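You operate a simulated robot arm through the tools that you are given. There is no shell and no other tool. Be economical: measure what you need, move in short steps, check, and stop when the job is done.

The job below is to be done with a simulated two-armed robot. You get a single attempt, and the scene is never put back.

TASK
Drain the sink, then brush the silt off its floor and off the red plate with the small brush.
Fine: put the brush back and shut the drain. What is to be rubbed or washed off counts as gone when no trace of it is left.

It is judged by the outcome, as a careful person would: the job done as asked, and still so three seconds after it is handed in. It fails if anything else is knocked over, pushed out of place, dropped, spilled or broken.

THE ROBOT
Two 7-joint arms with fingered hands on one trunk, on a base that drives. Base frame: it is fixed to the floor where the robot stands at the start and does not move with it; the origin is under the middle of the robot, x ahead of it, y to its left, z up. Units: mm, rad, N and s.
The left shoulder is at the start at [42, 92, 1084], the right one opposite. Places, roughly: silt [300, -200, 700]; sink [400, -200, 400]; sink drain valve handle [500, 0, 800]; sink tap handle [400, 100, 800]; small brush (10x4x4 cm) [700, 100, 800]. Payload 2.1 kg a hand.
The tool frame of a hand sits at the grasp point between the pads (the TCP): z along the fingers, y along the line on which they close. The tips reach 20 mm beyond it. The gripper opens to 68 mm. The gripper's body begins 23 mm behind the TCP. The gripper is a hand of 5 fingers: y runs from the thumb to the fingers, the wrist lies at [-10, -79, -131] in the tool frame.
Orientation is that of the tool frame in the base frame, as [roll, pitch, yaw] about the fixed x, y, z axes, in that order (R = Rz(yaw) Ry(pitch) Rx(roll)). With the fingers straight down and the wrist toward the robot, the tool's x, y and z point along [0, 1, 0], [1, 0, 0] and [0, 0, -1] of the base frame.

THE INTERFACE
- The arms move only by the tool play_rows. It takes "left_rows", "right_rows" or both (then of equal length, played together; a hand with none holds still); each is a list of rows, each a list of 6 numbers: the shift along the tool's x, y, z in units of 250 mm (1.0 is 250 mm), then the turn, a rotation vector about the tool's x, y, z in units of 90 degrees (1.0 is 90 degrees). In form: [[x, y, z, wx, wy, wz], ...]. A call has 1 to 10 rows; each row is the pose to reach, as a shift and turn from the pose commanded when the call began, along the tool's axes at that moment. A call with a number of a shift or a turn outside -1 to 1 is refused whole. Rows are played at 5 a second. More than 50 mm and 0.15 rad between two rows, and nothing of the call is played. Where a pose cannot be reached the arm comes as near as it can. A force on the tool above 40 N (or 10 N above the force at the start of the call, whichever is more), or a blocked arm, ends the call early, and 0.2 s more pass. In this call time passes only in rows, and 0.2 s behind the last. The reply holds the time, the measured pose of the TCP, the force on the tool along the base axes, the opening and the grip force, in the units named above and with some noise, with the torque about the TCP (base axes, N m) and any sound that the robot's microphone picked up.
- Cameras (640 x 400 px; columns grow to the right, rows downward): "scene" is now at [133.9, -31.4, 1254.4]; the picture's right is [-0.19, -0.98, 0.00], its down [-0.56, 0.11, -0.82] and it looks along [0.80, -0.15, -0.57] (base axes); focal length 214 px, centre (320, 200). "left" rides on the left gripper at [-54, -58, -72] in its tool frame; the picture's right is [-0.57, -0.39, 0.73], its down [0.73, -0.64, 0.23] and it looks along [0.38, 0.66, 0.65] (tool axes); focal length 226 px, centre (320, 200). "right" rides on the right gripper at [54, -58, -72] in its tool frame; the picture's right is [-0.57, 0.39, -0.73], its down [-0.73, -0.64, 0.23] and it looks along [-0.38, 0.66, 0.65] (tool axes); focal length 226 px, centre (320, 200). There is no depth. A picture from a camera that has moved, and an enlarged one, comes with that camera's place and axes in the base frame and with its lens. The place of the scene camera against the robot may be out by one fixed shift of up to 25 mm in any direction.
- snapshot(camera): a new picture of that camera. No time passes.
- raise_lower(by): slides the trunk up (or, below 0, down) by that many mm; the arms and the scene camera ride with it, the base frame stays. It gives what a move gives, with no picture.
- drive_base(legs): drives the robot by 1 to 6 legs, each [ahead, left, turn to the left] in mm, mm and rad, along the robot's own axes; the way and the turn of a leg run together, so that a leg with both is an arc; at most 1500 mm and 3.142 rad a leg. The arms and the cameras ride along, it lands a little off, and it stops where it bumps. It gives what a move gives.
- finger_targets(index, middle, ring, little, thumb_bend, thumb_turn, hand): sets how far each is bent, from 0 (flat) to 1 (curled in); at 0.3 the hand is open as for a grip, at 0.7 the pads meet at the TCP. One left out holds its place. A second passes; each finger stops where it meets its share of the squeeze, and holds until it gets a number again. It is the only way to open and close the hand. It gives what a move gives, with no picture; readings hold the bend of each and the force on index, middle, ring, little, thumb and palm. thumb_turn goes from beside the hand (0) to across from the fingers (1), as for a grip.
- pan_tilt(pan, tilt): turns the head with the scene camera to pan (to the left, within 1.501 rad either way) and tilt (down, from -0.506 to 1.204), counted from straight ahead of the robot. It gives what a move gives.
- inspect(camera, box): a new picture of the part [left, top, right, bottom] of that camera's present view, enlarged. No time passes.
- close_job(): hands the job in; it is judged then, once.

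Work in short steps. Places have to be worked out from the pictures, the camera data and where the tool is seen: move nearer, look again, correct. Check each grasp and each placing, and mend what went wrong. You have 120 turns and 100 pictures in all, those below and enlarged ones among them. Open the grippers and draw the arms clear of the work before you hand the job in, unless the task says otherwise; then end with one line.

The tools are called as a command line: name --argument value ..., lists and objects as JSON in quotes. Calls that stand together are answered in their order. play_rows: Moves the arms, as the interface text tells. Its arguments: {"type":"object","properties":{"left_rows":{"type":"array","items":{"type":"array","items":{"type":"number"}}},"right_rows":{"type":"array","items":{"type":"array","items":{"type":"number"}}}},"required":[]} The other tools are called the same way: raise_lower (by) slides the trunk up or down; finger_targets (index, middle, ring, little, thumb_bend, thumb_turn, hand) moves the fingers one by one; drive_base (legs) drives the base; pan_tilt (pan, tilt) turns the head that bears the scene camera; snapshot (camera) takes a picture; inspect (camera, box) takes an enlarged picture of a part of a camera's view; close_job () hands the job in.

At the start:

```text
time: 0.0
left_tool_pos: [305.8, 118.5, 1187.1]
left_ee_rot: [-3.141, 0.0, 1.572]
left_ft_force: [-0.3, -0.7, 0.3]
left_moment: [-0.01, -0.01, 0.01]
left_finger_gap: 67.9
left_gripper_force: 0.0
left_shape: jaw
left_bend: [0.3, 0.3, 0.3, 0.3, 0.3, 0.98]
left_finger forces: [0.0, 0.0, 0.0, 0.0, 0.0, 0.1]
right_tool_pos: [301.1, -137.0, 1173.7]
right_ee_rot: [-3.139, -0.001, 1.571]
right_ft_force: [0.1, -0.2, 0.4]
right_moment: [0.02, -0.04, 0.03]
right_finger_gap: 67.9
right_gripper_force: 0.0
right_shape: jaw
right_bend: [0.3, 0.3, 0.3, 0.3, 0.3, 0.98]
right_finger forces: [0.0, 0.1, 0.1, 0.0, 0.0, 0.0]
trunk travel left (down, up): [-325.0, 579.0]
robot x, y, heading: [0.0, 1.1, 0.002]
head pan, tilt: [-0.188, 0.611]
```

scene: 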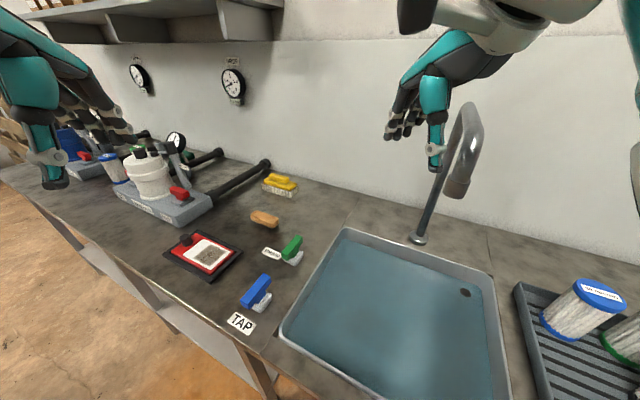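
right: 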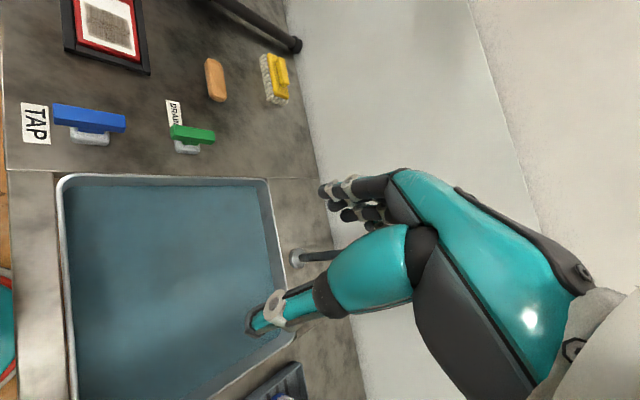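
left: 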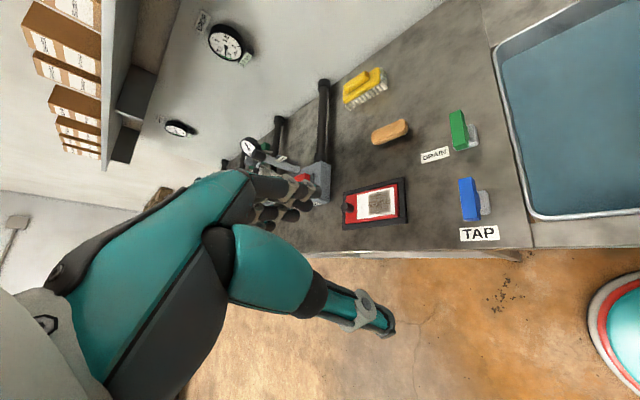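

I start by looking closely at the handles, the brush and the sink.

inspect --camera "scene" --box '[150, 160, 350, 340]'

inspect --camera "scene" --box '[260, 200, 540, 400]'

inspect --camera "right" --box '[0, 0, 320, 200]'

```text
2.22 times, centred on (250, 250) of scene
camera zoom: at [133.9, -31.4, 1254.4], right [-0.19, -0.98, 0.0], down [-0.56, 0.11, -0.82], along [0.8, -0.15, -0.57], focal length 477 px, centre (476, 89)
```

zoom: 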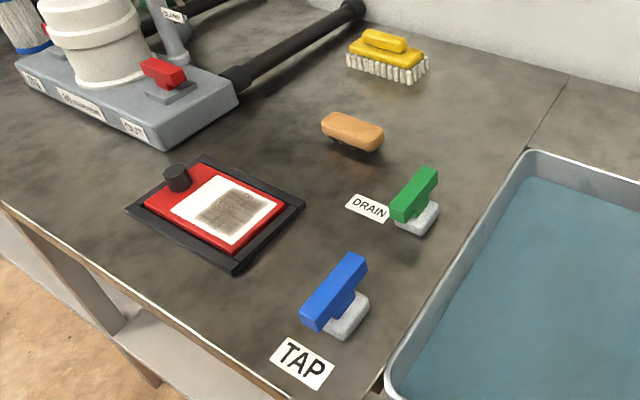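

```text
2.00 times, centred on (400, 300) of scene
camera zoom: at [133.9, -31.4, 1254.4], right [-0.19, -0.98, 0.0], down [-0.56, 0.11, -0.82], along [0.8, -0.15, -0.57], focal length 429 px, centre (160, 0)
```

zoom: 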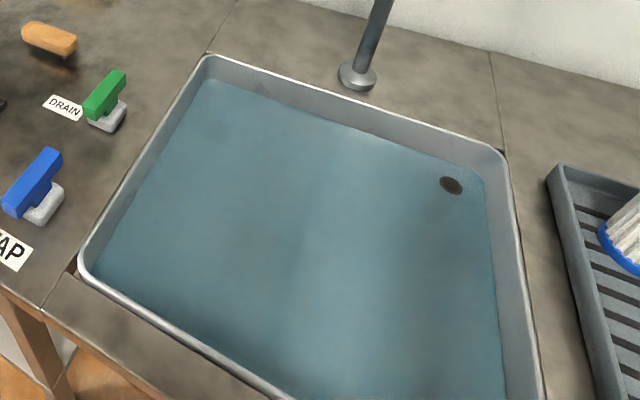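

```text
2.00 times, centred on (160, 100) of right
camera zoom: at [243.8, -81.6, 1245.8], right [0.39, -0.57, 0.73], down [-0.64, -0.73, -0.23], along [0.66, -0.38, -0.65], focal length 452 px, centre (640, 400)
```

zoom: 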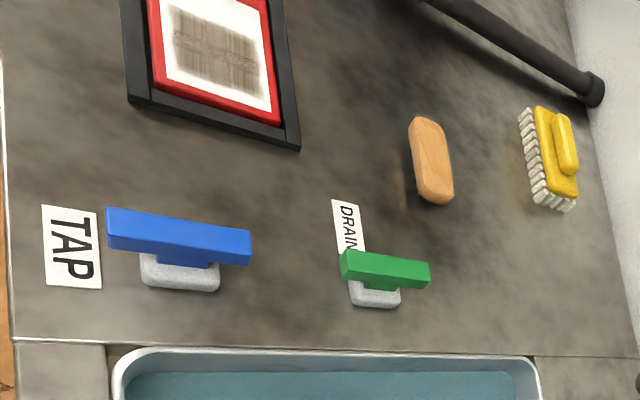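

The bench is turned about -0.65 rad against the robot. The sink is about 400 x 345 mm. The green DRAIN lever is near (506,-17,830), triangulated from both hand cameras. The orange block, about 10 cm long, is the small brush, since the yellow one is larger. I turn the robot to face the bench.

drive_base --legs '[[0, 0, -0.65]]'

pan_tilt --pan 0.3 --tilt 0.75

snapshot --camera "scene"

snapshot --camera "left"

snapshot --camera "right"

```text
time: 2.2
left_tool_pos: [314.8, -89.8, 1188.1]
left_ee_rot: [3.141, 0.001, 0.921]
left_ft_force: [-0.5, -0.3, 0.3]
left_moment: [0.02, 0.0, -0.01]
left_finger_gap: 67.6
left_gripper_force: 0.0
left_shape: jaw
left_bend: [0.3, 0.3, 0.3, 0.3, 0.3, 0.98]
left_finger forces: [0.1, 0.0, 0.0, 0.0, 0.0, 0.0]
right_tool_pos: [157.8, -290.6, 1174.7]
right_ee_rot: [-3.141, 0.0, 0.923]
right_ft_force: [0.0, -0.6, -0.3]
right_moment: [0.0, -0.01, 0.03]
right_finger_gap: 67.8
right_gripper_force: 0.0
right_shape: jaw
right_bend: [0.3, 0.3, 0.3, 0.3, 0.3, 0.98]
right_finger forces: [0.0, 0.0, 0.1, 0.1, 0.1, 0.1]
trunk travel left (down, up): [-325.0, 579.0]
robot x, y, heading: [1.9, 2.9, -0.646]
head pan, tilt: [-0.188, 0.611]
```

```text
time: 3.1
left_tool_pos: [316.5, -90.3, 1186.4]
left_ee_rot: [-3.141, 0.0, 0.921]
left_ft_force: [-0.5, 0.4, 0.3]
left_moment: [0.04, 0.04, -0.03]
left_finger_gap: 67.6
left_gripper_force: 0.1
left_shape: jaw
left_bend: [0.3, 0.3, 0.3, 0.3, 0.3, 0.98]
left_finger forces: [0.1, 0.0, 0.0, 0.0, 0.0, 0.0]
right_tool_pos: [156.6, -290.5, 1174.8]
right_ee_rot: [-3.139, 0.0, 0.921]
right_ft_force: [0.0, 1.0, -0.1]
right_moment: [0.02, 0.0, -0.01]
right_finger_gap: 67.5
right_gripper_force: 0.1
right_shape: jaw
right_bend: [0.3, 0.3, 0.3, 0.3, 0.3, 0.98]
right_finger forces: [0.0, 0.0, 0.1, 0.1, 0.1, 0.0]
trunk travel left (down, up): [-325.0, 579.0]
robot x, y, heading: [1.2, -0.4, -0.653]
head pan, tilt: [0.3, 0.75]
```

```text
93 pictures are left
camera scene: at [117.2, -67.3, 1242.4], right [-0.34, -0.94, 0.0], down [-0.64, 0.23, -0.73], along [0.69, -0.25, -0.68], focal length 214 px, centre (320, 200)
```

scene: 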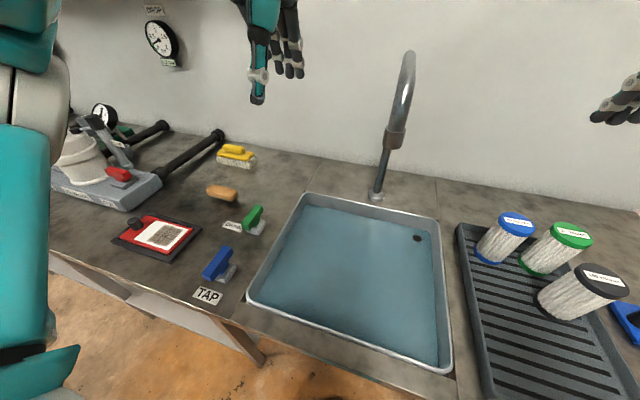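

```text
92 pictures are left
camera left: at [237.1, -98.0, 1259.0], right [-0.65, -0.22, -0.73], down [-0.07, 0.97, -0.23], along [0.76, -0.1, -0.65], focal length 226 px, centre (320, 200)
```

left: 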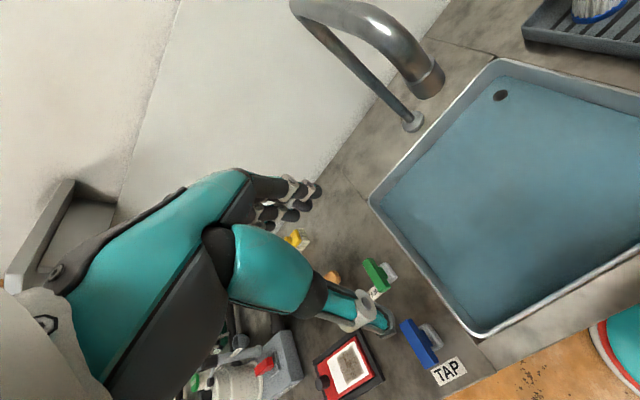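

```text
91 pictures are left
camera right: at [144.6, -211.9, 1245.8], right [-0.03, -0.69, 0.73], down [-0.95, -0.2, -0.23], along [0.3, -0.7, -0.65], focal length 226 px, centre (320, 200)
```

right: 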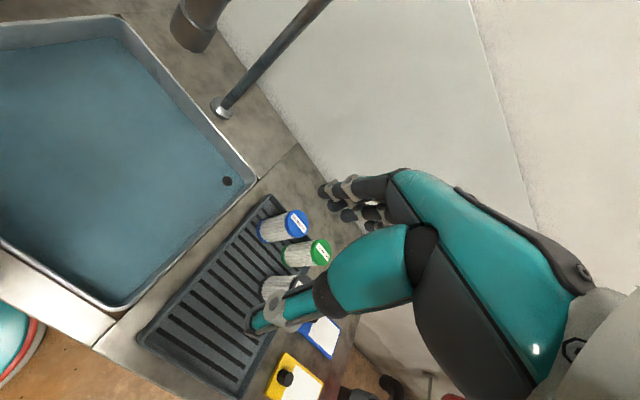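

I move the robot 200 mm left along the bench, so that the left hand has the lever, the brush and the plate in good reach.

drive_base --legs '[[0, 200, 0]]'

snapshot --camera "left"

inspect --camera "scene" --box '[130, 140, 450, 340]'

```text
time: 4.7
left_tool_pos: [434.8, 67.6, 1187.0]
left_ee_rot: [3.141, 0.0, 0.919]
left_ft_force: [-0.2, 0.3, -0.2]
left_moment: [-0.03, 0.01, -0.02]
left_finger_gap: 67.7
left_gripper_force: 0.0
left_shape: jaw
left_bend: [0.3, 0.3, 0.3, 0.3, 0.3, 0.98]
left_finger forces: [0.0, 0.0, 0.0, 0.0, 0.1, 0.0]
right_tool_pos: [276.0, -133.4, 1174.9]
right_ee_rot: [-3.14, -0.002, 0.92]
right_ft_force: [-0.5, 0.8, 0.2]
right_moment: [-0.01, 0.02, 0.0]
right_finger_gap: 67.9
right_gripper_force: 0.1
right_shape: jaw
right_bend: [0.3, 0.3, 0.3, 0.3, 0.3, 0.98]
right_finger forces: [0.0, 0.1, 0.1, 0.0, 0.0, 0.0]
trunk travel left (down, up): [-325.0, 579.0]
robot x, y, heading: [119.1, 154.7, -0.65]
head pan, tilt: [0.3, 0.75]
```

```text
90 pictures are left
camera left: at [357.4, 59.9, 1259.0], right [-0.65, -0.22, -0.73], down [-0.07, 0.97, -0.23], along [0.76, -0.1, -0.65], focal length 226 px, centre (320, 200)
```

left: 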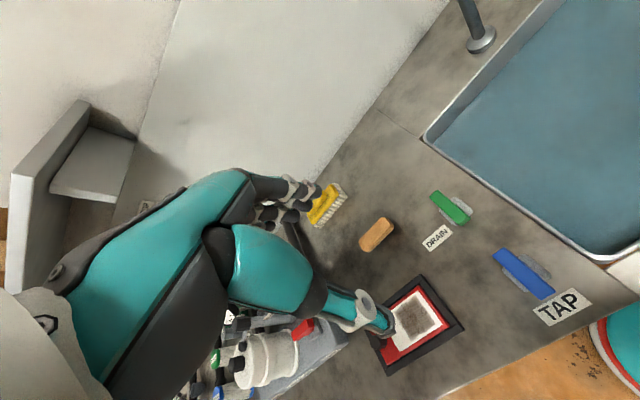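

```text
2.00 times, centred on (290, 240) of scene
camera zoom: at [237.7, 91.0, 1242.4], right [-0.34, -0.94, 0.0], down [-0.64, 0.23, -0.73], along [0.69, -0.25, -0.68], focal length 429 px, centre (380, 120)
```

zoom: 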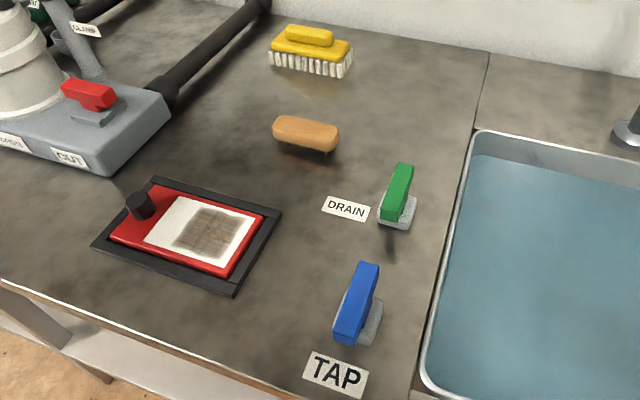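

I judge the lever centre to be at about (508,-18,830), lying along the bench depth. I turn the left hand so that its closing line runs across the lever, and bring it above.

play_rows --left_rows '[[-0.01, 0.044, 0.06, 0, 0, 0.09], [-0.02, 0.088, 0.12, 0, 0, 0.18], [-0.03, 0.132, 0.18, 0, 0, 0.27], [-0.04, 0.176, 0.24, 0, 0, 0.36], [-0.05, 0.22, 0.3, 0, 0, 0.45], [-0.06, 0.264, 0.36, 0, 0, 0.54], [-0.07, 0.308, 0.42, 0, 0, 0.63], [-0.08, 0.352, 0.48, 0, 0, 0.72], [-0.09, 0.4, 0.54, 0, 0, 0.81], [-0.096, 0.444, 0.6, 0, 0, 0.9]]'

play_rows --left_rows '[[0, 0, 0.1, 0, 0, 0.09], [0, 0, 0.2, 0, 0, 0.1], [0, 0, 0.3, 0, 0, 0.1], [0, 0, 0.4, 0, 0, 0.1]]'

snapshot --camera "left"

snapshot --camera "scene"

```text
time: 6.9
left_tool_pos: [509.4, -19.5, 1036.3]
left_ee_rot: [3.141, -0.001, -0.496]
left_ft_force: [-0.4, 0.5, 0.3]
left_moment: [-0.03, -0.03, 0.03]
left_finger_gap: 67.6
left_gripper_force: 0.1
left_shape: jaw
left_bend: [0.3, 0.3, 0.3, 0.3, 0.3, 0.98]
left_finger forces: [0.0, 0.1, 0.1, 0.0, 0.0, 0.0]
right_tool_pos: [277.8, -133.1, 1174.3]
right_ee_rot: [-3.14, 0.001, 0.92]
right_ft_force: [-0.4, -0.8, 0.5]
right_moment: [-0.02, -0.03, 0.02]
right_finger_gap: 67.6
right_gripper_force: 0.1
right_shape: jaw
right_bend: [0.3, 0.3, 0.3, 0.3, 0.3, 0.98]
right_finger forces: [0.0, 0.0, 0.1, 0.0, 0.0, 0.1]
trunk travel left (down, up): [-325.0, 579.0]
robot x, y, heading: [120.7, 157.8, -0.645]
head pan, tilt: [0.3, 0.75]
```

```text
time: 7.9
left_tool_pos: [508.7, -18.7, 934.9]
left_ee_rot: [3.141, 0.0, -0.651]
left_ft_force: [-0.3, -0.4, -0.4]
left_moment: [-0.02, 0.01, 0.0]
left_finger_gap: 67.6
left_gripper_force: 0.1
left_shape: jaw
left_bend: [0.3, 0.3, 0.3, 0.3, 0.3, 0.98]
left_finger forces: [0.0, 0.1, 0.0, 0.0, 0.0, 0.1]
right_tool_pos: [277.9, -133.6, 1174.4]
right_ee_rot: [-3.139, 0.001, 0.919]
right_ft_force: [-0.1, 0.2, -0.9]
right_moment: [0.03, 0.04, 0.0]
right_finger_gap: 67.8
right_gripper_force: 0.0
right_shape: jaw
right_bend: [0.3, 0.3, 0.3, 0.3, 0.3, 0.98]
right_finger forces: [0.0, 0.1, 0.1, 0.0, 0.1, 0.1]
trunk travel left (down, up): [-325.0, 579.0]
robot x, y, heading: [120.7, 158.2, -0.653]
head pan, tilt: [0.3, 0.75]
```

```text
88 pictures are left
camera left: at [502.1, 61.2, 1008.3], right [-0.22, 0.65, -0.73], down [0.97, 0.06, -0.23], along [-0.1, -0.76, -0.65], focal length 226 px, centre (320, 200)
```

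left: 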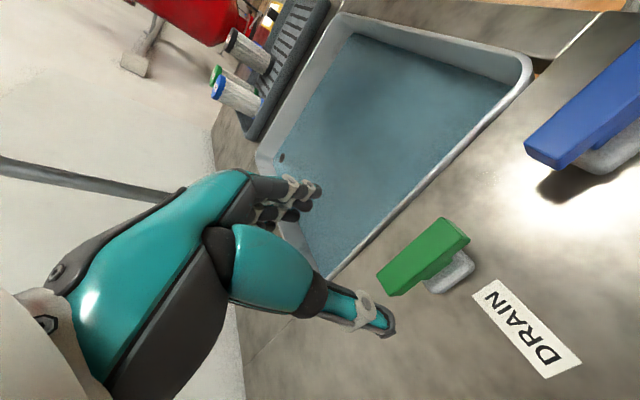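

```text
87 pictures are left
camera scene: at [237.6, 90.9, 1242.4], right [-0.34, -0.94, 0.0], down [-0.64, 0.23, -0.73], along [0.69, -0.25, -0.68], focal length 214 px, centre (320, 200)
```

scene: 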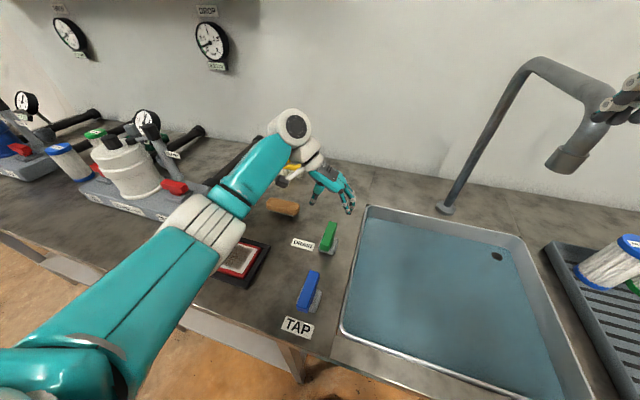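

The lever centre reads (510,-16), right below the hand with the straddle clear. I go down to z about 830 and watch the force.

play_rows --left_rows '[[0, -0.01, 0.1, 0, 0, 0], [0, -0.01, 0.2, 0, 0, 0], [0, -0.01, 0.3, 0, 0, 0], [0, -0.01, 0.38, 0, 0, 0], [0, -0.01, 0.42, 0, 0, 0]]'

snapshot --camera "left"

inspect --camera "scene" --box '[250, 150, 410, 310]'

```text
time: 9.1
left_tool_pos: [509.5, -18.2, 831.5]
left_ee_rot: [3.141, 0.0, -0.653]
left_ft_force: [-0.6, 0.5, 0.4]
left_moment: [0.0, -0.02, 0.03]
left_finger_gap: 67.8
left_gripper_force: 0.1
left_shape: jaw
left_bend: [0.3, 0.3, 0.3, 0.3, 0.3, 0.98]
left_finger forces: [0.0, 0.1, 0.0, 0.0, 0.1, 0.0]
right_tool_pos: [277.4, -133.9, 1174.7]
right_ee_rot: [-3.139, 0.0, 0.919]
right_ft_force: [-0.1, 0.1, 0.1]
right_moment: [0.02, 0.01, 0.03]
right_finger_gap: 67.6
right_gripper_force: 0.1
right_shape: jaw
right_bend: [0.3, 0.3, 0.3, 0.3, 0.3, 0.98]
right_finger forces: [0.1, 0.0, 0.1, 0.1, 0.0, 0.1]
trunk travel left (down, up): [-325.0, 579.0]
robot x, y, heading: [120.9, 156.4, -0.648]
head pan, tilt: [0.3, 0.75]
```

```text
86 pictures are left
camera left: at [503.7, 62.9, 904.0], right [-0.22, 0.65, -0.73], down [0.97, 0.06, -0.23], along [-0.1, -0.76, -0.65], focal length 226 px, centre (320, 200)
```

left: 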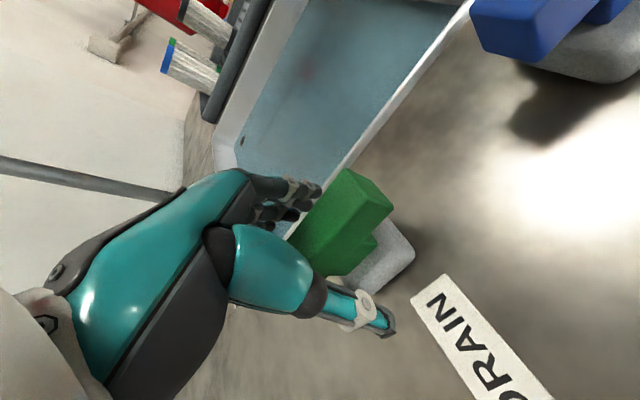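

```text
2.50 times, centred on (330, 230) of scene
camera zoom: at [237.6, 90.8, 1242.4], right [-0.34, -0.94, 0.0], down [-0.64, 0.23, -0.73], along [0.69, -0.25, -0.68], focal length 536 px, centre (295, 125)
```

zoom: 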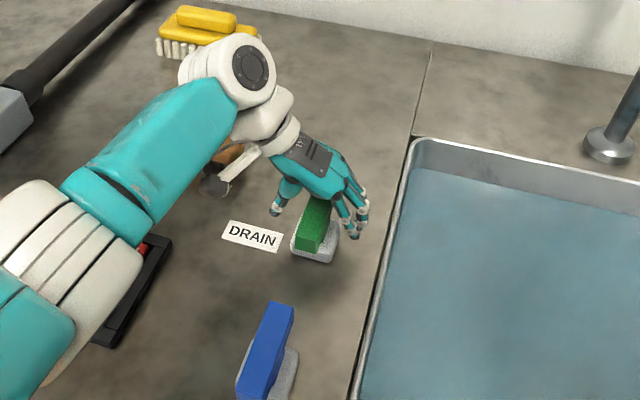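

The fingers straddle the lever cleanly, so I close them on it.

finger_targets --hand "left" --index 0.65 --middle 0.65 --ring 0.65 --little 0.65 --thumb_bend 0.65

play_rows --left_rows '[[0, 0, 0, 0, 0, -0.06], [0, 0, 0, 0, 0, -0.12], [0, 0, 0, 0, 0, -0.18], [0, 0, 0, 0, 0, -0.24]]'

snapshot --camera "left"

```text
time: 10.1
left_tool_pos: [510.3, -17.4, 831.2]
left_ee_rot: [3.141, 0.001, -0.652]
left_ft_force: [-2.4, -7.1, -3.0]
left_moment: [-0.03, -0.01, -0.08]
left_finger_gap: 12.2
left_gripper_force: 4.9
left_shape: fingers
left_bend: [0.59, 0.61, 0.61, 0.62, 0.61, 0.97]
left_finger forces: [2.9, 2.2, 1.9, 1.2, 1.4, 0.0]
right_tool_pos: [277.1, -134.1, 1174.0]
right_ee_rot: [-3.14, 0.0, 0.919]
right_ft_force: [-0.5, 0.1, -0.2]
right_moment: [0.01, 0.02, 0.01]
right_finger_gap: 67.9
right_gripper_force: 0.1
right_shape: jaw
right_bend: [0.3, 0.3, 0.3, 0.3, 0.3, 0.98]
right_finger forces: [0.1, 0.0, 0.0, 0.1, 0.0, 0.1]
trunk travel left (down, up): [-325.0, 579.0]
robot x, y, heading: [119.5, 157.0, -0.652]
head pan, tilt: [0.3, 0.75]
```

```text
time: 11.1
left_tool_pos: [510.7, -16.2, 831.3]
left_ee_rot: [3.141, 0.001, -0.272]
left_ft_force: [-2.9, -7.4, -0.9]
left_moment: [-0.08, 0.08, -0.09]
left_finger_gap: 12.2
left_gripper_force: 4.9
left_shape: fingers
left_bend: [0.58, 0.61, 0.6, 0.63, 0.62, 0.97]
left_finger forces: [3.2, 2.4, 2.1, 1.3, 1.3, 0.1]
right_tool_pos: [276.8, -133.8, 1173.5]
right_ee_rot: [-3.141, 0.001, 0.921]
right_ft_force: [0.1, 0.7, -0.8]
right_moment: [0.03, 0.0, 0.03]
right_finger_gap: 67.8
right_gripper_force: 0.1
right_shape: jaw
right_bend: [0.3, 0.3, 0.3, 0.3, 0.3, 0.98]
right_finger forces: [0.0, 0.0, 0.1, 0.1, 0.0, 0.1]
trunk travel left (down, up): [-325.0, 579.0]
robot x, y, heading: [118.0, 159.3, -0.648]
head pan, tilt: [0.3, 0.75]
```

```text
84 pictures are left
camera left: at [475.0, 53.7, 904.0], right [-0.44, 0.53, -0.73], down [0.88, 0.42, -0.23], along [0.18, -0.74, -0.65], focal length 226 px, centre (320, 200)
```

left: 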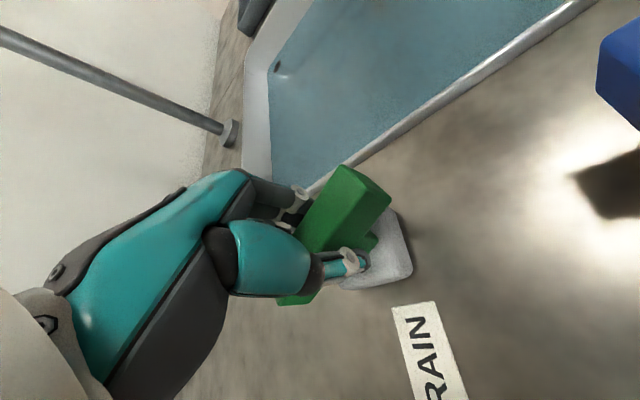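

The lever turned freely with the hand by about 22°. I carry on to 90°.

play_rows --left_rows '[[0, 0, 0, 0, 0, -0.08], [0, 0, 0, 0, 0, -0.16], [0, 0, 0, 0, 0, -0.24], [0, 0, 0, 0, 0, -0.32], [0, 0, 0, 0, 0, -0.4], [0, 0, 0, 0, 0, -0.48], [0, 0, 0, 0, 0, -0.56], [0, 0, 0, 0, 0, -0.64], [0, 0, 0, 0, 0, -0.72], [0, 0, 0, 0, 0, -0.77]]'

snapshot --camera "scene"

```text
time: 13.3
left_tool_pos: [510.5, -17.3, 830.0]
left_ee_rot: [-3.142, 0.001, 0.937]
left_ft_force: [2.6, -10.2, -1.4]
left_moment: [-0.12, -0.01, -0.26]
left_finger_gap: 12.2
left_gripper_force: 7.0
left_shape: fingers
left_bend: [0.59, 0.62, 0.59, 0.62, 0.61, 0.97]
left_finger forces: [2.3, 2.6, 3.1, 3.5, 2.0, 0.0]
right_tool_pos: [277.4, -134.1, 1174.5]
right_ee_rot: [-3.139, 0.001, 0.921]
right_ft_force: [0.6, -0.2, 0.1]
right_moment: [-0.01, 0.01, 0.02]
right_finger_gap: 67.6
right_gripper_force: 0.1
right_shape: jaw
right_bend: [0.3, 0.3, 0.3, 0.3, 0.3, 0.98]
right_finger forces: [0.0, 0.1, 0.0, 0.0, 0.0, 0.1]
trunk travel left (down, up): [-325.0, 579.0]
robot x, y, heading: [121.4, 159.4, -0.652]
head pan, tilt: [0.3, 0.75]
```

```text
83 pictures are left
camera scene: at [237.9, 89.5, 1242.3], right [-0.34, -0.94, 0.0], down [-0.64, 0.24, -0.73], along [0.69, -0.25, -0.68], focal length 214 px, centre (320, 200)
```

scene: 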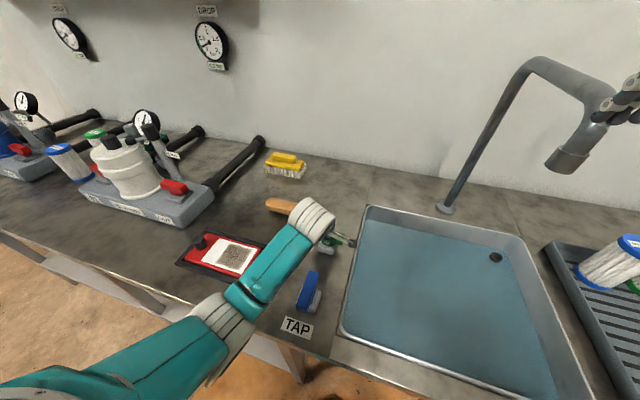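

The lever is at about 90°, with a slight resistance like an end stop. I open the hand, rise, and watch the water.

finger_targets --hand "left" --index 0.3 --middle 0.3 --ring 0.3 --little 0.3 --thumb_bend 0.3

play_rows --left_rows '[[0, 0, -0.1, 0, 0, 0], [0, 0, -0.2, 0, 0, 0], [0, 0, -0.3, 0, 0, 0], [0, 0, -0.4, 0, 0, 0], [0, -0.1, -0.5, 0, 0, 0], [0, -0.2, -0.6, 0, 0, 0]]'

snapshot --camera "scene"

```text
time: 14.3
left_tool_pos: [510.2, -16.3, 831.1]
left_ee_rot: [3.141, 0.0, 0.937]
left_ft_force: [0.4, 0.2, 1.3]
left_moment: [0.03, 0.02, -0.04]
left_finger_gap: 62.1
left_gripper_force: 0.1
left_shape: fingers
left_bend: [0.3, 0.3, 0.3, 0.3, 0.3, 0.98]
left_finger forces: [0.1, 0.0, 0.0, 0.0, 0.0, 0.0]
right_tool_pos: [277.2, -133.6, 1173.7]
right_ee_rot: [-3.14, 0.0, 0.921]
right_ft_force: [0.2, 0.2, 0.4]
right_moment: [-0.03, -0.01, 0.02]
right_finger_gap: 67.8
right_gripper_force: 0.1
right_shape: jaw
right_bend: [0.3, 0.3, 0.3, 0.3, 0.3, 0.98]
right_finger forces: [0.0, 0.0, 0.0, 0.0, 0.0, 0.1]
trunk travel left (down, up): [-325.0, 579.0]
robot x, y, heading: [118.8, 157.4, -0.654]
head pan, tilt: [0.3, 0.75]
```

```text
time: 15.7
left_tool_pos: [468.9, 12.9, 981.9]
left_ee_rot: [-3.14, -0.001, 0.936]
left_ft_force: [-0.2, -0.1, 0.2]
left_moment: [0.03, 0.02, 0.0]
left_finger_gap: 62.3
left_gripper_force: 0.0
left_shape: fingers
left_bend: [0.3, 0.3, 0.3, 0.3, 0.3, 0.98]
left_finger forces: [0.1, 0.0, 0.0, 0.0, 0.0, 0.0]
right_tool_pos: [276.8, -134.0, 1174.6]
right_ee_rot: [-3.14, -0.001, 0.919]
right_ft_force: [-0.2, -0.4, -0.2]
right_moment: [0.01, 0.01, -0.03]
right_finger_gap: 67.8
right_gripper_force: 0.1
right_shape: jaw
right_bend: [0.3, 0.3, 0.3, 0.3, 0.3, 0.98]
right_finger forces: [0.0, 0.1, 0.1, 0.1, 0.0, 0.0]
trunk travel left (down, up): [-325.0, 579.0]
robot x, y, heading: [119.6, 154.4, -0.651]
head pan, tilt: [0.3, 0.75]
```

```text
82 pictures are left
camera scene: at [237.3, 90.7, 1242.4], right [-0.34, -0.94, 0.0], down [-0.64, 0.23, -0.73], along [0.69, -0.25, -0.68], focal length 214 px, centre (320, 200)
```

scene: 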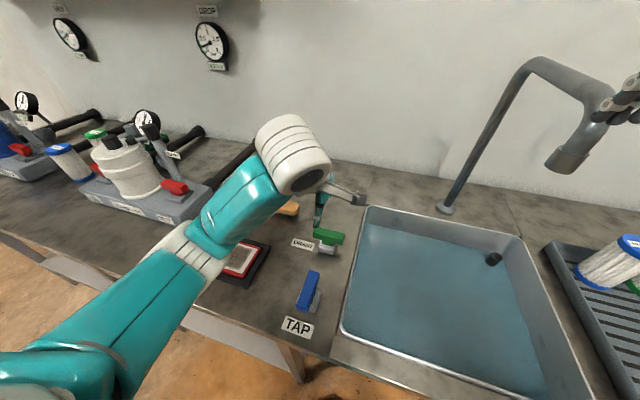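

The lever is across and the water is going down. Meanwhile I shift left by 120 mm to fetch the small brush, and take a closer look at it.

drive_base --legs '[[0, 120, 0]]'

play_rows --left_rows '[[0, 0.1, 0, 0, 0, 0], [0, 0.2, 0, 0, 0, 0], [0, 0.3, 0, 0, 0, 0]]'

snapshot --camera "left"

inspect --camera "scene" --box '[220, 130, 420, 290]'

```text
time: 16.9
left_tool_pos: [543.8, 107.4, 981.7]
left_ee_rot: [-3.14, -0.001, 0.937]
left_ft_force: [-0.9, -0.5, -0.1]
left_moment: [0.0, 0.02, 0.02]
left_finger_gap: 62.4
left_gripper_force: 0.1
left_shape: fingers
left_bend: [0.3, 0.3, 0.3, 0.3, 0.3, 0.98]
left_finger forces: [0.0, 0.0, 0.1, 0.1, 0.1, 0.0]
right_tool_pos: [349.7, -38.8, 1174.3]
right_ee_rot: [-3.139, -0.002, 0.918]
right_ft_force: [0.6, 0.4, 0.1]
right_moment: [0.0, 0.02, 0.0]
right_finger_gap: 67.8
right_gripper_force: 0.1
right_shape: jaw
right_bend: [0.3, 0.3, 0.3, 0.3, 0.3, 0.98]
right_finger forces: [0.0, 0.0, 0.0, 0.0, 0.1, 0.0]
trunk travel left (down, up): [-325.0, 579.0]
robot x, y, heading: [195.2, 254.1, -0.655]
head pan, tilt: [0.3, 0.75]
```

```text
time: 17.7
left_tool_pos: [603.6, 62.5, 980.0]
left_ee_rot: [-3.141, 0.0, 0.935]
left_ft_force: [0.7, -1.1, -0.2]
left_moment: [-0.03, -0.01, -0.01]
left_finger_gap: 62.0
left_gripper_force: 0.1
left_shape: fingers
left_bend: [0.3, 0.3, 0.3, 0.3, 0.3, 0.98]
left_finger forces: [0.0, 0.0, 0.1, 0.1, 0.0, 0.0]
right_tool_pos: [349.5, -38.2, 1174.7]
right_ee_rot: [-3.14, -0.001, 0.918]
right_ft_force: [0.0, 0.0, -0.2]
right_moment: [-0.01, -0.02, -0.03]
right_finger_gap: 67.8
right_gripper_force: 0.1
right_shape: jaw
right_bend: [0.3, 0.3, 0.3, 0.3, 0.3, 0.98]
right_finger forces: [0.0, 0.0, 0.0, 0.1, 0.0, 0.0]
trunk travel left (down, up): [-325.0, 579.0]
robot x, y, heading: [194.2, 253.6, -0.652]
head pan, tilt: [0.3, 0.75]
```

```text
81 pictures are left
camera left: at [525.1, 53.9, 1053.2], right [-0.65, -0.23, -0.73], down [-0.08, 0.97, -0.23], along [0.76, -0.09, -0.65], focal length 226 px, centre (320, 200)
```

left: 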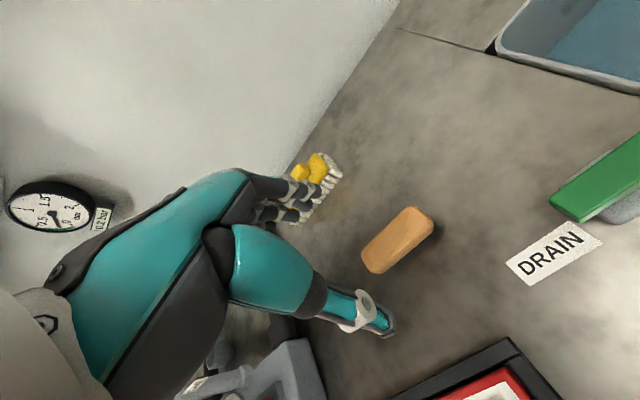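

```text
2.50 times, centred on (320, 210) of scene
camera zoom: at [309.8, 185.7, 1242.4], right [-0.34, -0.94, 0.0], down [-0.64, 0.23, -0.73], along [0.69, -0.25, -0.68], focal length 536 px, centre (320, 175)
```

zoom: 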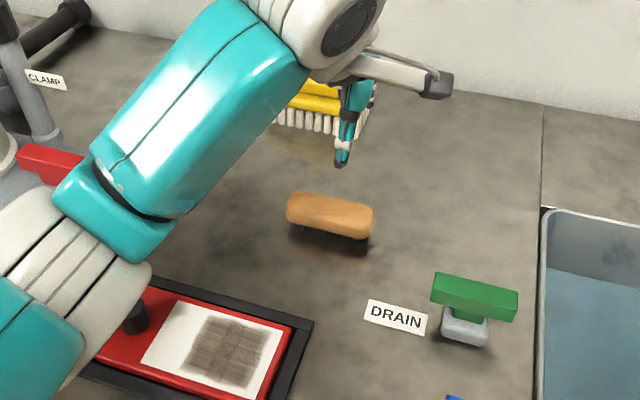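

The brush centre comes out at about (653,55), with its length along the tool's x, which is right for a grip across its width. I hover 50 mm above it and look.

play_rows --left_rows '[[0.024, 0.045, 0.07, 0, 0, 0], [0.05, 0.09, 0.14, 0, 0, 0], [0.07, 0.13, 0.21, 0, 0, 0], [0.097, 0.179, 0.28, 0, 0, 0], [0.097, 0.179, 0.36, 0, 0, 0], [0.097, 0.179, 0.44, 0, 0, 0]]'

snapshot --camera "left"

inspect --camera "scene" --box '[220, 130, 420, 290]'

```text
time: 19.1
left_tool_pos: [652.7, 55.0, 870.2]
left_ee_rot: [3.141, 0.001, 0.937]
left_ft_force: [0.1, -0.7, 0.2]
left_moment: [0.01, -0.01, 0.0]
left_finger_gap: 62.3
left_gripper_force: 0.0
left_shape: fingers
left_bend: [0.3, 0.3, 0.3, 0.3, 0.3, 0.98]
left_finger forces: [0.0, 0.0, 0.0, 0.0, 0.0, 0.0]
right_tool_pos: [350.3, -37.7, 1174.2]
right_ee_rot: [-3.139, -0.001, 0.919]
right_ft_force: [-0.4, 0.7, 0.1]
right_moment: [0.0, 0.01, 0.0]
right_finger_gap: 67.7
right_gripper_force: 0.1
right_shape: jaw
right_bend: [0.3, 0.3, 0.3, 0.3, 0.3, 0.98]
right_finger forces: [0.1, 0.1, 0.1, 0.1, 0.1, 0.1]
trunk travel left (down, up): [-325.0, 579.0]
robot x, y, heading: [191.4, 251.5, -0.651]
head pan, tilt: [0.3, 0.75]
```

```text
79 pictures are left
camera left: at [575.8, 46.2, 943.1], right [-0.65, -0.23, -0.73], down [-0.08, 0.97, -0.23], along [0.76, -0.09, -0.65], focal length 226 px, centre (320, 200)
```

left: 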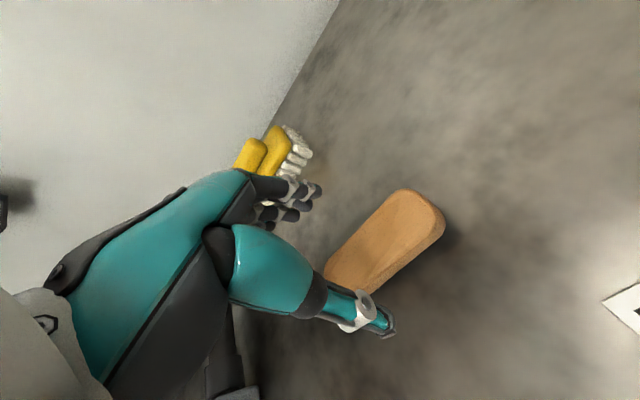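

```text
2.50 times, centred on (320, 210) of scene
camera zoom: at [309.8, 185.7, 1242.4], right [-0.34, -0.94, 0.0], down [-0.64, 0.23, -0.73], along [0.69, -0.25, -0.68], focal length 536 px, centre (320, 175)
```

zoom: 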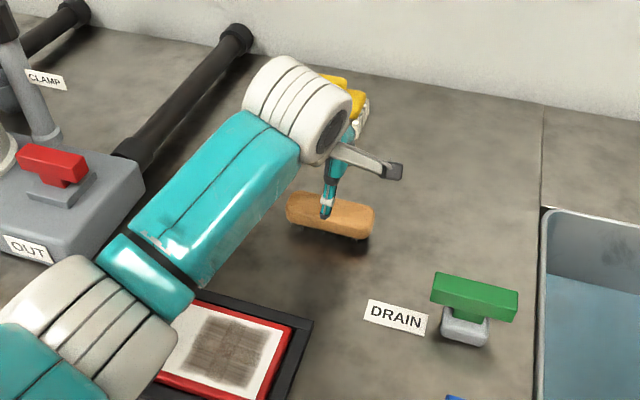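

The brush is centred within a few mm. I go down to z about 812, so that the fingertips stay above the bristle ends.

play_rows --left_rows '[[-0.01, 0, 0.06, 0, 0, 0], [-0.015, 0, 0.12, 0, 0, 0], [-0.015, 0, 0.18, 0, 0, 0], [-0.015, 0, 0.232, 0, 0, 0]]'

snapshot --camera "left"

inspect --camera "scene" --box '[280, 150, 380, 250]'

```text
time: 20.1
left_tool_pos: [651.6, 53.1, 813.3]
left_ee_rot: [-3.142, 0.0, 0.935]
left_ft_force: [0.4, 0.2, 0.0]
left_moment: [0.01, -0.02, 0.0]
left_finger_gap: 62.0
left_gripper_force: 0.1
left_shape: fingers
left_bend: [0.3, 0.3, 0.3, 0.3, 0.3, 0.98]
left_finger forces: [0.1, 0.0, 0.0, 0.0, 0.0, 0.1]
right_tool_pos: [349.6, -37.3, 1174.0]
right_ee_rot: [-3.14, 0.001, 0.919]
right_ft_force: [-0.3, 0.2, -0.4]
right_moment: [-0.01, -0.01, 0.01]
right_finger_gap: 67.7
right_gripper_force: 0.0
right_shape: jaw
right_bend: [0.3, 0.3, 0.3, 0.3, 0.3, 0.98]
right_finger forces: [0.0, 0.0, 0.0, 0.1, 0.0, 0.0]
trunk travel left (down, up): [-325.0, 579.0]
robot x, y, heading: [188.3, 253.7, -0.649]
head pan, tilt: [0.3, 0.75]
```

```text
77 pictures are left
camera left: at [573.5, 43.7, 885.4], right [-0.65, -0.23, -0.73], down [-0.08, 0.97, -0.23], along [0.76, -0.09, -0.65], focal length 226 px, centre (320, 200)
```

left: 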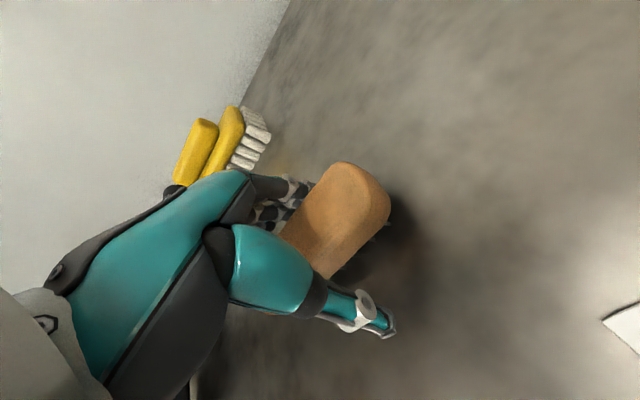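

```text
4.00 times, centred on (330, 200) of scene
camera zoom: at [309.8, 185.7, 1242.4], right [-0.34, -0.94, 0.0], down [-0.64, 0.23, -0.73], along [0.69, -0.25, -0.68], focal length 858 px, centre (280, 200)
```

zoom: 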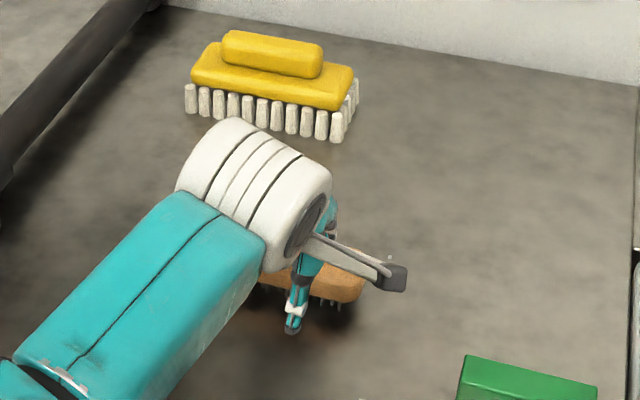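

The brush is between thumb and fingers, bristles down. I grip it.

finger_targets --hand "left" --index 0.8 --middle 0.8 --ring 0.8 --little 0.8 --thumb_bend 0.8

play_rows --left_rows '[[0, 0, -0.05, 0, 0, 0], [0, 0, -0.1, 0, 0, 0], [0, 0, -0.2, 0, 0, 0], [0, 0, -0.3, 0, 0, 0], [0, 0, -0.4, 0, 0, 0]]'

snapshot --camera "left"

snapshot --camera "scene"

```text
time: 21.1
left_tool_pos: [651.8, 52.1, 813.0]
left_ee_rot: [-3.142, 0.0, 0.935]
left_ft_force: [0.0, 0.5, -0.9]
left_moment: [-0.01, 0.03, 0.04]
left_finger_gap: 29.9
left_gripper_force: 26.0
left_shape: fingers
left_bend: [0.77, 0.77, 0.77, 0.79, 0.44, 0.87]
left_finger forces: [10.0, 6.3, 5.7, 3.6, 25.9, 0.0]
right_tool_pos: [349.8, -37.6, 1173.8]
right_ee_rot: [-3.14, -0.001, 0.92]
right_ft_force: [0.2, 0.8, 0.8]
right_moment: [0.0, -0.01, 0.0]
right_finger_gap: 67.5
right_gripper_force: 0.1
right_shape: jaw
right_bend: [0.3, 0.3, 0.3, 0.3, 0.3, 0.98]
right_finger forces: [0.0, 0.0, 0.0, 0.0, 0.0, 0.0]
trunk travel left (down, up): [-325.0, 579.0]
robot x, y, heading: [198.3, 256.1, -0.649]
head pan, tilt: [0.3, 0.75]
```

```text
time: 22.3
left_tool_pos: [652.2, 52.2, 912.2]
left_ee_rot: [3.141, 0.0, 0.935]
left_ft_force: [-0.2, -0.2, -0.6]
left_moment: [0.05, -0.04, -0.01]
left_finger_gap: 29.8
left_gripper_force: 24.7
left_shape: fingers
left_bend: [0.77, 0.77, 0.77, 0.79, 0.44, 0.87]
left_finger forces: [9.9, 6.2, 5.4, 3.0, 25.3, 0.1]
right_tool_pos: [349.6, -38.5, 1173.3]
right_ee_rot: [-3.139, 0.0, 0.919]
right_ft_force: [-0.9, -0.3, 0.2]
right_moment: [0.0, -0.01, 0.04]
right_finger_gap: 67.9
right_gripper_force: 0.0
right_shape: jaw
right_bend: [0.3, 0.3, 0.3, 0.3, 0.3, 0.98]
right_finger forces: [0.0, 0.1, 0.0, 0.1, 0.1, 0.1]
trunk travel left (down, up): [-325.0, 579.0]
robot x, y, heading: [191.0, 258.4, -0.653]
head pan, tilt: [0.3, 0.75]
```

```text
75 pictures are left
camera left: at [573.5, 43.1, 985.6], right [-0.65, -0.23, -0.73], down [-0.08, 0.97, -0.23], along [0.76, -0.09, -0.65], focal length 226 px, centre (320, 200)
```

left: 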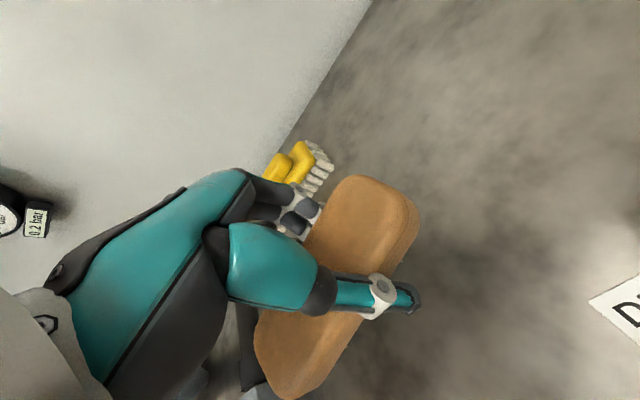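

```text
74 pictures are left
camera scene: at [309.9, 185.7, 1242.4], right [-0.34, -0.94, 0.0], down [-0.64, 0.23, -0.73], along [0.69, -0.25, -0.68], focal length 214 px, centre (320, 200)
```

scene: 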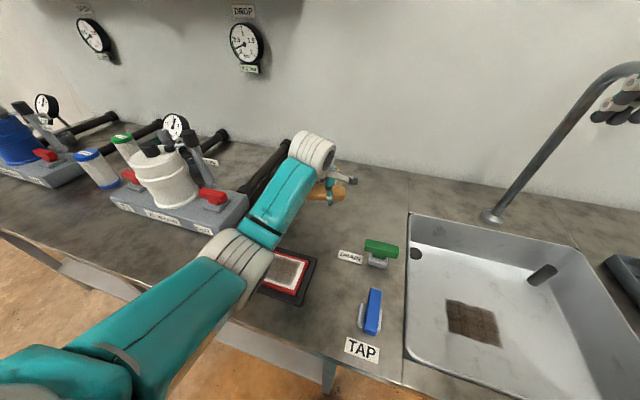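

The brush is held firmly with 25 N. The sink has drained and shows a silt patch on its floor. Next is the plate: I draw the hand back and up to see its silt from above.

play_rows --left_rows '[[0.04, -0.1, -0.08, 0, 0, 0], [0.08, -0.2, -0.16, 0, 0, 0], [0.12, -0.3, -0.24, 0, 0, 0], [0.16, -0.4, -0.32, 0, 0, 0], [0.2, -0.5, -0.36, 0, 0, 0], [0.24, -0.6, -0.36, 0, 0, 0], [0.28, -0.7, -0.36, 0, 0, 0], [0.32, -0.8, -0.36, 0, 0, 0], [0.38, -0.9, -0.36, 0, 0, 0], [0.46, -1.0, -0.36, 0, 0, 0]]'

snapshot --camera "left"

snapshot --camera "scene"

```text
time: 24.5
left_tool_pos: [543.4, 293.9, 1011.8]
left_ee_rot: [-3.137, -0.001, 0.933]
left_ft_force: [0.0, -0.3, -1.3]
left_moment: [0.0, 0.0, 0.02]
left_finger_gap: 29.5
left_gripper_force: 23.8
left_shape: fingers
left_bend: [0.77, 0.77, 0.78, 0.79, 0.44, 0.87]
left_finger forces: [9.8, 6.3, 5.0, 2.0, 23.6, 0.0]
left hand out of reach, approached as far as the arm can: row 9, 10
right_tool_pos: [350.0, -37.8, 1174.3]
right_ee_rot: [-3.138, 0.0, 0.918]
right_ft_force: [-0.1, -0.8, 0.4]
right_moment: [-0.01, 0.01, -0.01]
right_finger_gap: 67.8
right_gripper_force: 0.1
right_shape: jaw
right_bend: [0.3, 0.3, 0.3, 0.3, 0.3, 0.98]
right_finger forces: [0.0, 0.1, 0.0, 0.0, 0.0, 0.0]
trunk travel left (down, up): [-325.0, 579.0]
robot x, y, heading: [189.8, 253.7, -0.653]
head pan, tilt: [0.3, 0.75]
```

```text
73 pictures are left
camera left: at [465.6, 285.7, 1085.7], right [-0.65, -0.22, -0.73], down [-0.08, 0.97, -0.23], along [0.76, -0.09, -0.65], focal length 226 px, centre (320, 200)
```

left: 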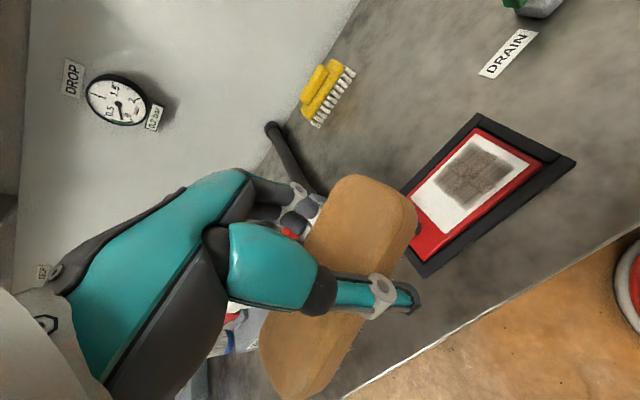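

```text
72 pictures are left
camera scene: at [309.8, 185.9, 1242.4], right [-0.34, -0.94, 0.0], down [-0.64, 0.23, -0.73], along [0.69, -0.25, -0.68], focal length 214 px, centre (320, 200)
```

scene: 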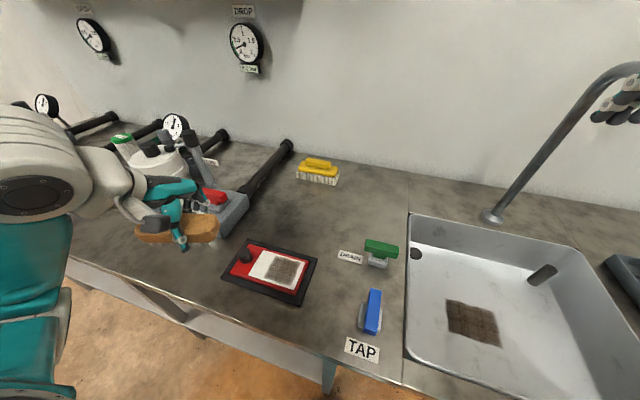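

From the left camera I place the plate's silt at about f 290..352, l 455..517 in bench axes, centred near (549,190), roughly 60 mm square. I bring the brush above its far edge.

play_rows --left_rows '[[-0.05, 0.08, 0.05, 0, 0, 0], [-0.1, 0.15, 0.12, 0, 0, 0], [-0.15, 0.22, 0.2, 0, 0, 0], [-0.2, 0.3, 0.28, 0, 0, 0], [-0.26, 0.38, 0.36, 0, 0, 0], [-0.313, 0.464, 0.45, 0, 0, 0], [-0.313, 0.464, 0.54, 0, 0, 0]]'

snapshot --camera "left"

inspect --camera "scene" --box '[200, 200, 360, 320]'

```text
time: 26.1
left_tool_pos: [591.6, 161.2, 877.3]
left_ee_rot: [3.141, -0.001, 0.935]
left_ft_force: [-0.4, -0.1, -0.5]
left_moment: [-0.01, -0.02, 0.0]
left_finger_gap: 29.9
left_gripper_force: 23.0
left_shape: fingers
left_bend: [0.77, 0.77, 0.78, 0.79, 0.44, 0.87]
left_finger forces: [9.7, 7.6, 4.7, 1.6, 22.7, 0.1]
right_tool_pos: [349.5, -39.2, 1174.6]
right_ee_rot: [-3.141, 0.0, 0.92]
right_ft_force: [0.1, 0.3, 0.2]
right_moment: [-0.02, 0.01, -0.01]
right_finger_gap: 67.6
right_gripper_force: 0.0
right_shape: jaw
right_bend: [0.3, 0.3, 0.3, 0.3, 0.3, 0.98]
right_finger forces: [0.1, 0.1, 0.1, 0.1, 0.1, 0.0]
trunk travel left (down, up): [-325.0, 579.0]
robot x, y, heading: [192.3, 254.7, -0.654]
head pan, tilt: [0.3, 0.75]
```

```text
71 pictures are left
camera left: at [512.9, 152.9, 949.3], right [-0.65, -0.23, -0.73], down [-0.08, 0.97, -0.23], along [0.76, -0.09, -0.65], focal length 226 px, centre (320, 200)
```

left: 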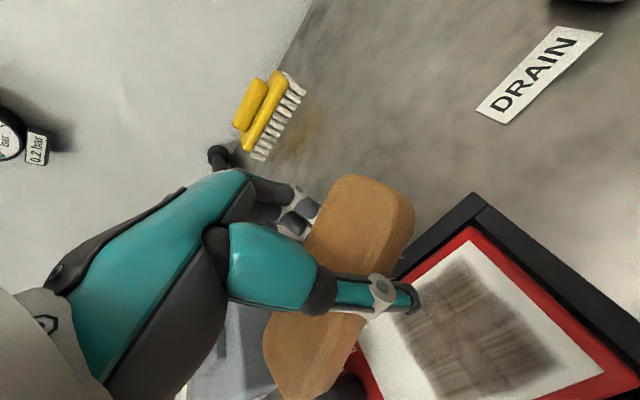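

```text
3.33 times, centred on (280, 260) of scene
camera zoom: at [309.9, 185.7, 1242.4], right [-0.34, -0.94, 0.0], down [-0.64, 0.23, -0.73], along [0.69, -0.25, -0.68], focal length 715 px, centre (453, 0)
```

zoom: 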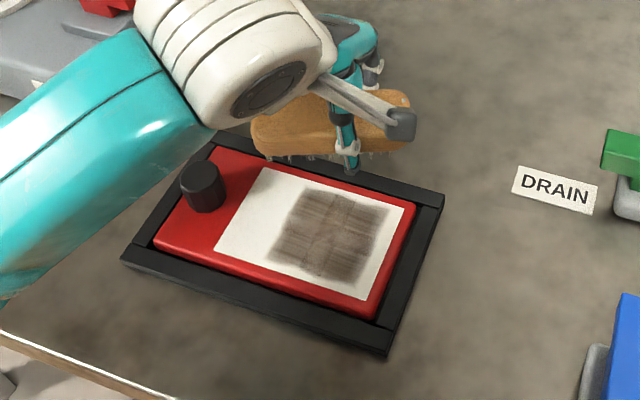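

The plate sits in a low black frame and its knob is clear of the brush. I descend over the far edge of the silt until the bristles touch lightly.

play_rows --left_rows '[[0, -0.04, 0.06, 0, 0, 0], [0, -0.08, 0.12, 0, 0, 0], [0, -0.08, 0.17, 0, 0, 0], [0, -0.08, 0.19, 0, 0, 0]]'

inspect --camera "scene" --box '[200, 200, 360, 320]'

```text
time: 27.1
left_tool_pos: [575.8, 174.6, 828.8]
left_ee_rot: [3.141, 0.0, 0.935]
left_ft_force: [-0.8, 0.0, -0.7]
left_moment: [-0.02, 0.0, -0.02]
left_finger_gap: 29.5
left_gripper_force: 23.5
left_shape: fingers
left_bend: [0.77, 0.77, 0.78, 0.79, 0.44, 0.87]
left_finger forces: [9.8, 8.2, 4.6, 1.5, 22.6, 0.0]
right_tool_pos: [349.0, -39.1, 1175.0]
right_ee_rot: [-3.14, 0.0, 0.92]
right_ft_force: [0.0, -0.3, -0.1]
right_moment: [0.0, 0.0, -0.03]
right_finger_gap: 67.8
right_gripper_force: 0.1
right_shape: jaw
right_bend: [0.3, 0.3, 0.3, 0.3, 0.3, 0.98]
right_finger forces: [0.1, 0.1, 0.0, 0.0, 0.1, 0.0]
trunk travel left (down, up): [-325.0, 579.0]
robot x, y, heading: [195.5, 251.6, -0.649]
head pan, tilt: [0.3, 0.75]
```

```text
3.33 times, centred on (280, 260) of scene
camera zoom: at [309.8, 185.8, 1242.4], right [-0.34, -0.94, 0.0], down [-0.64, 0.23, -0.73], along [0.69, -0.25, -0.68], focal length 715 px, centre (453, 0)
```

zoom: 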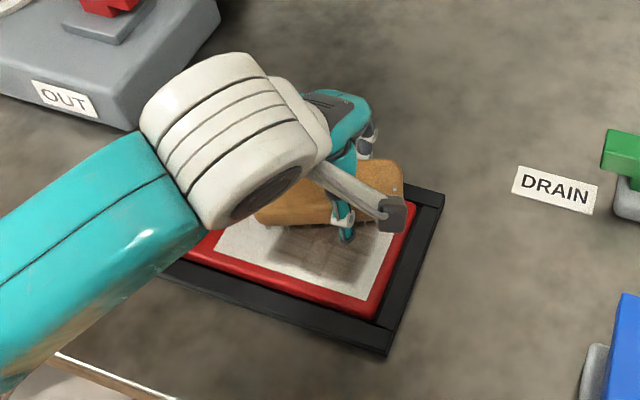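

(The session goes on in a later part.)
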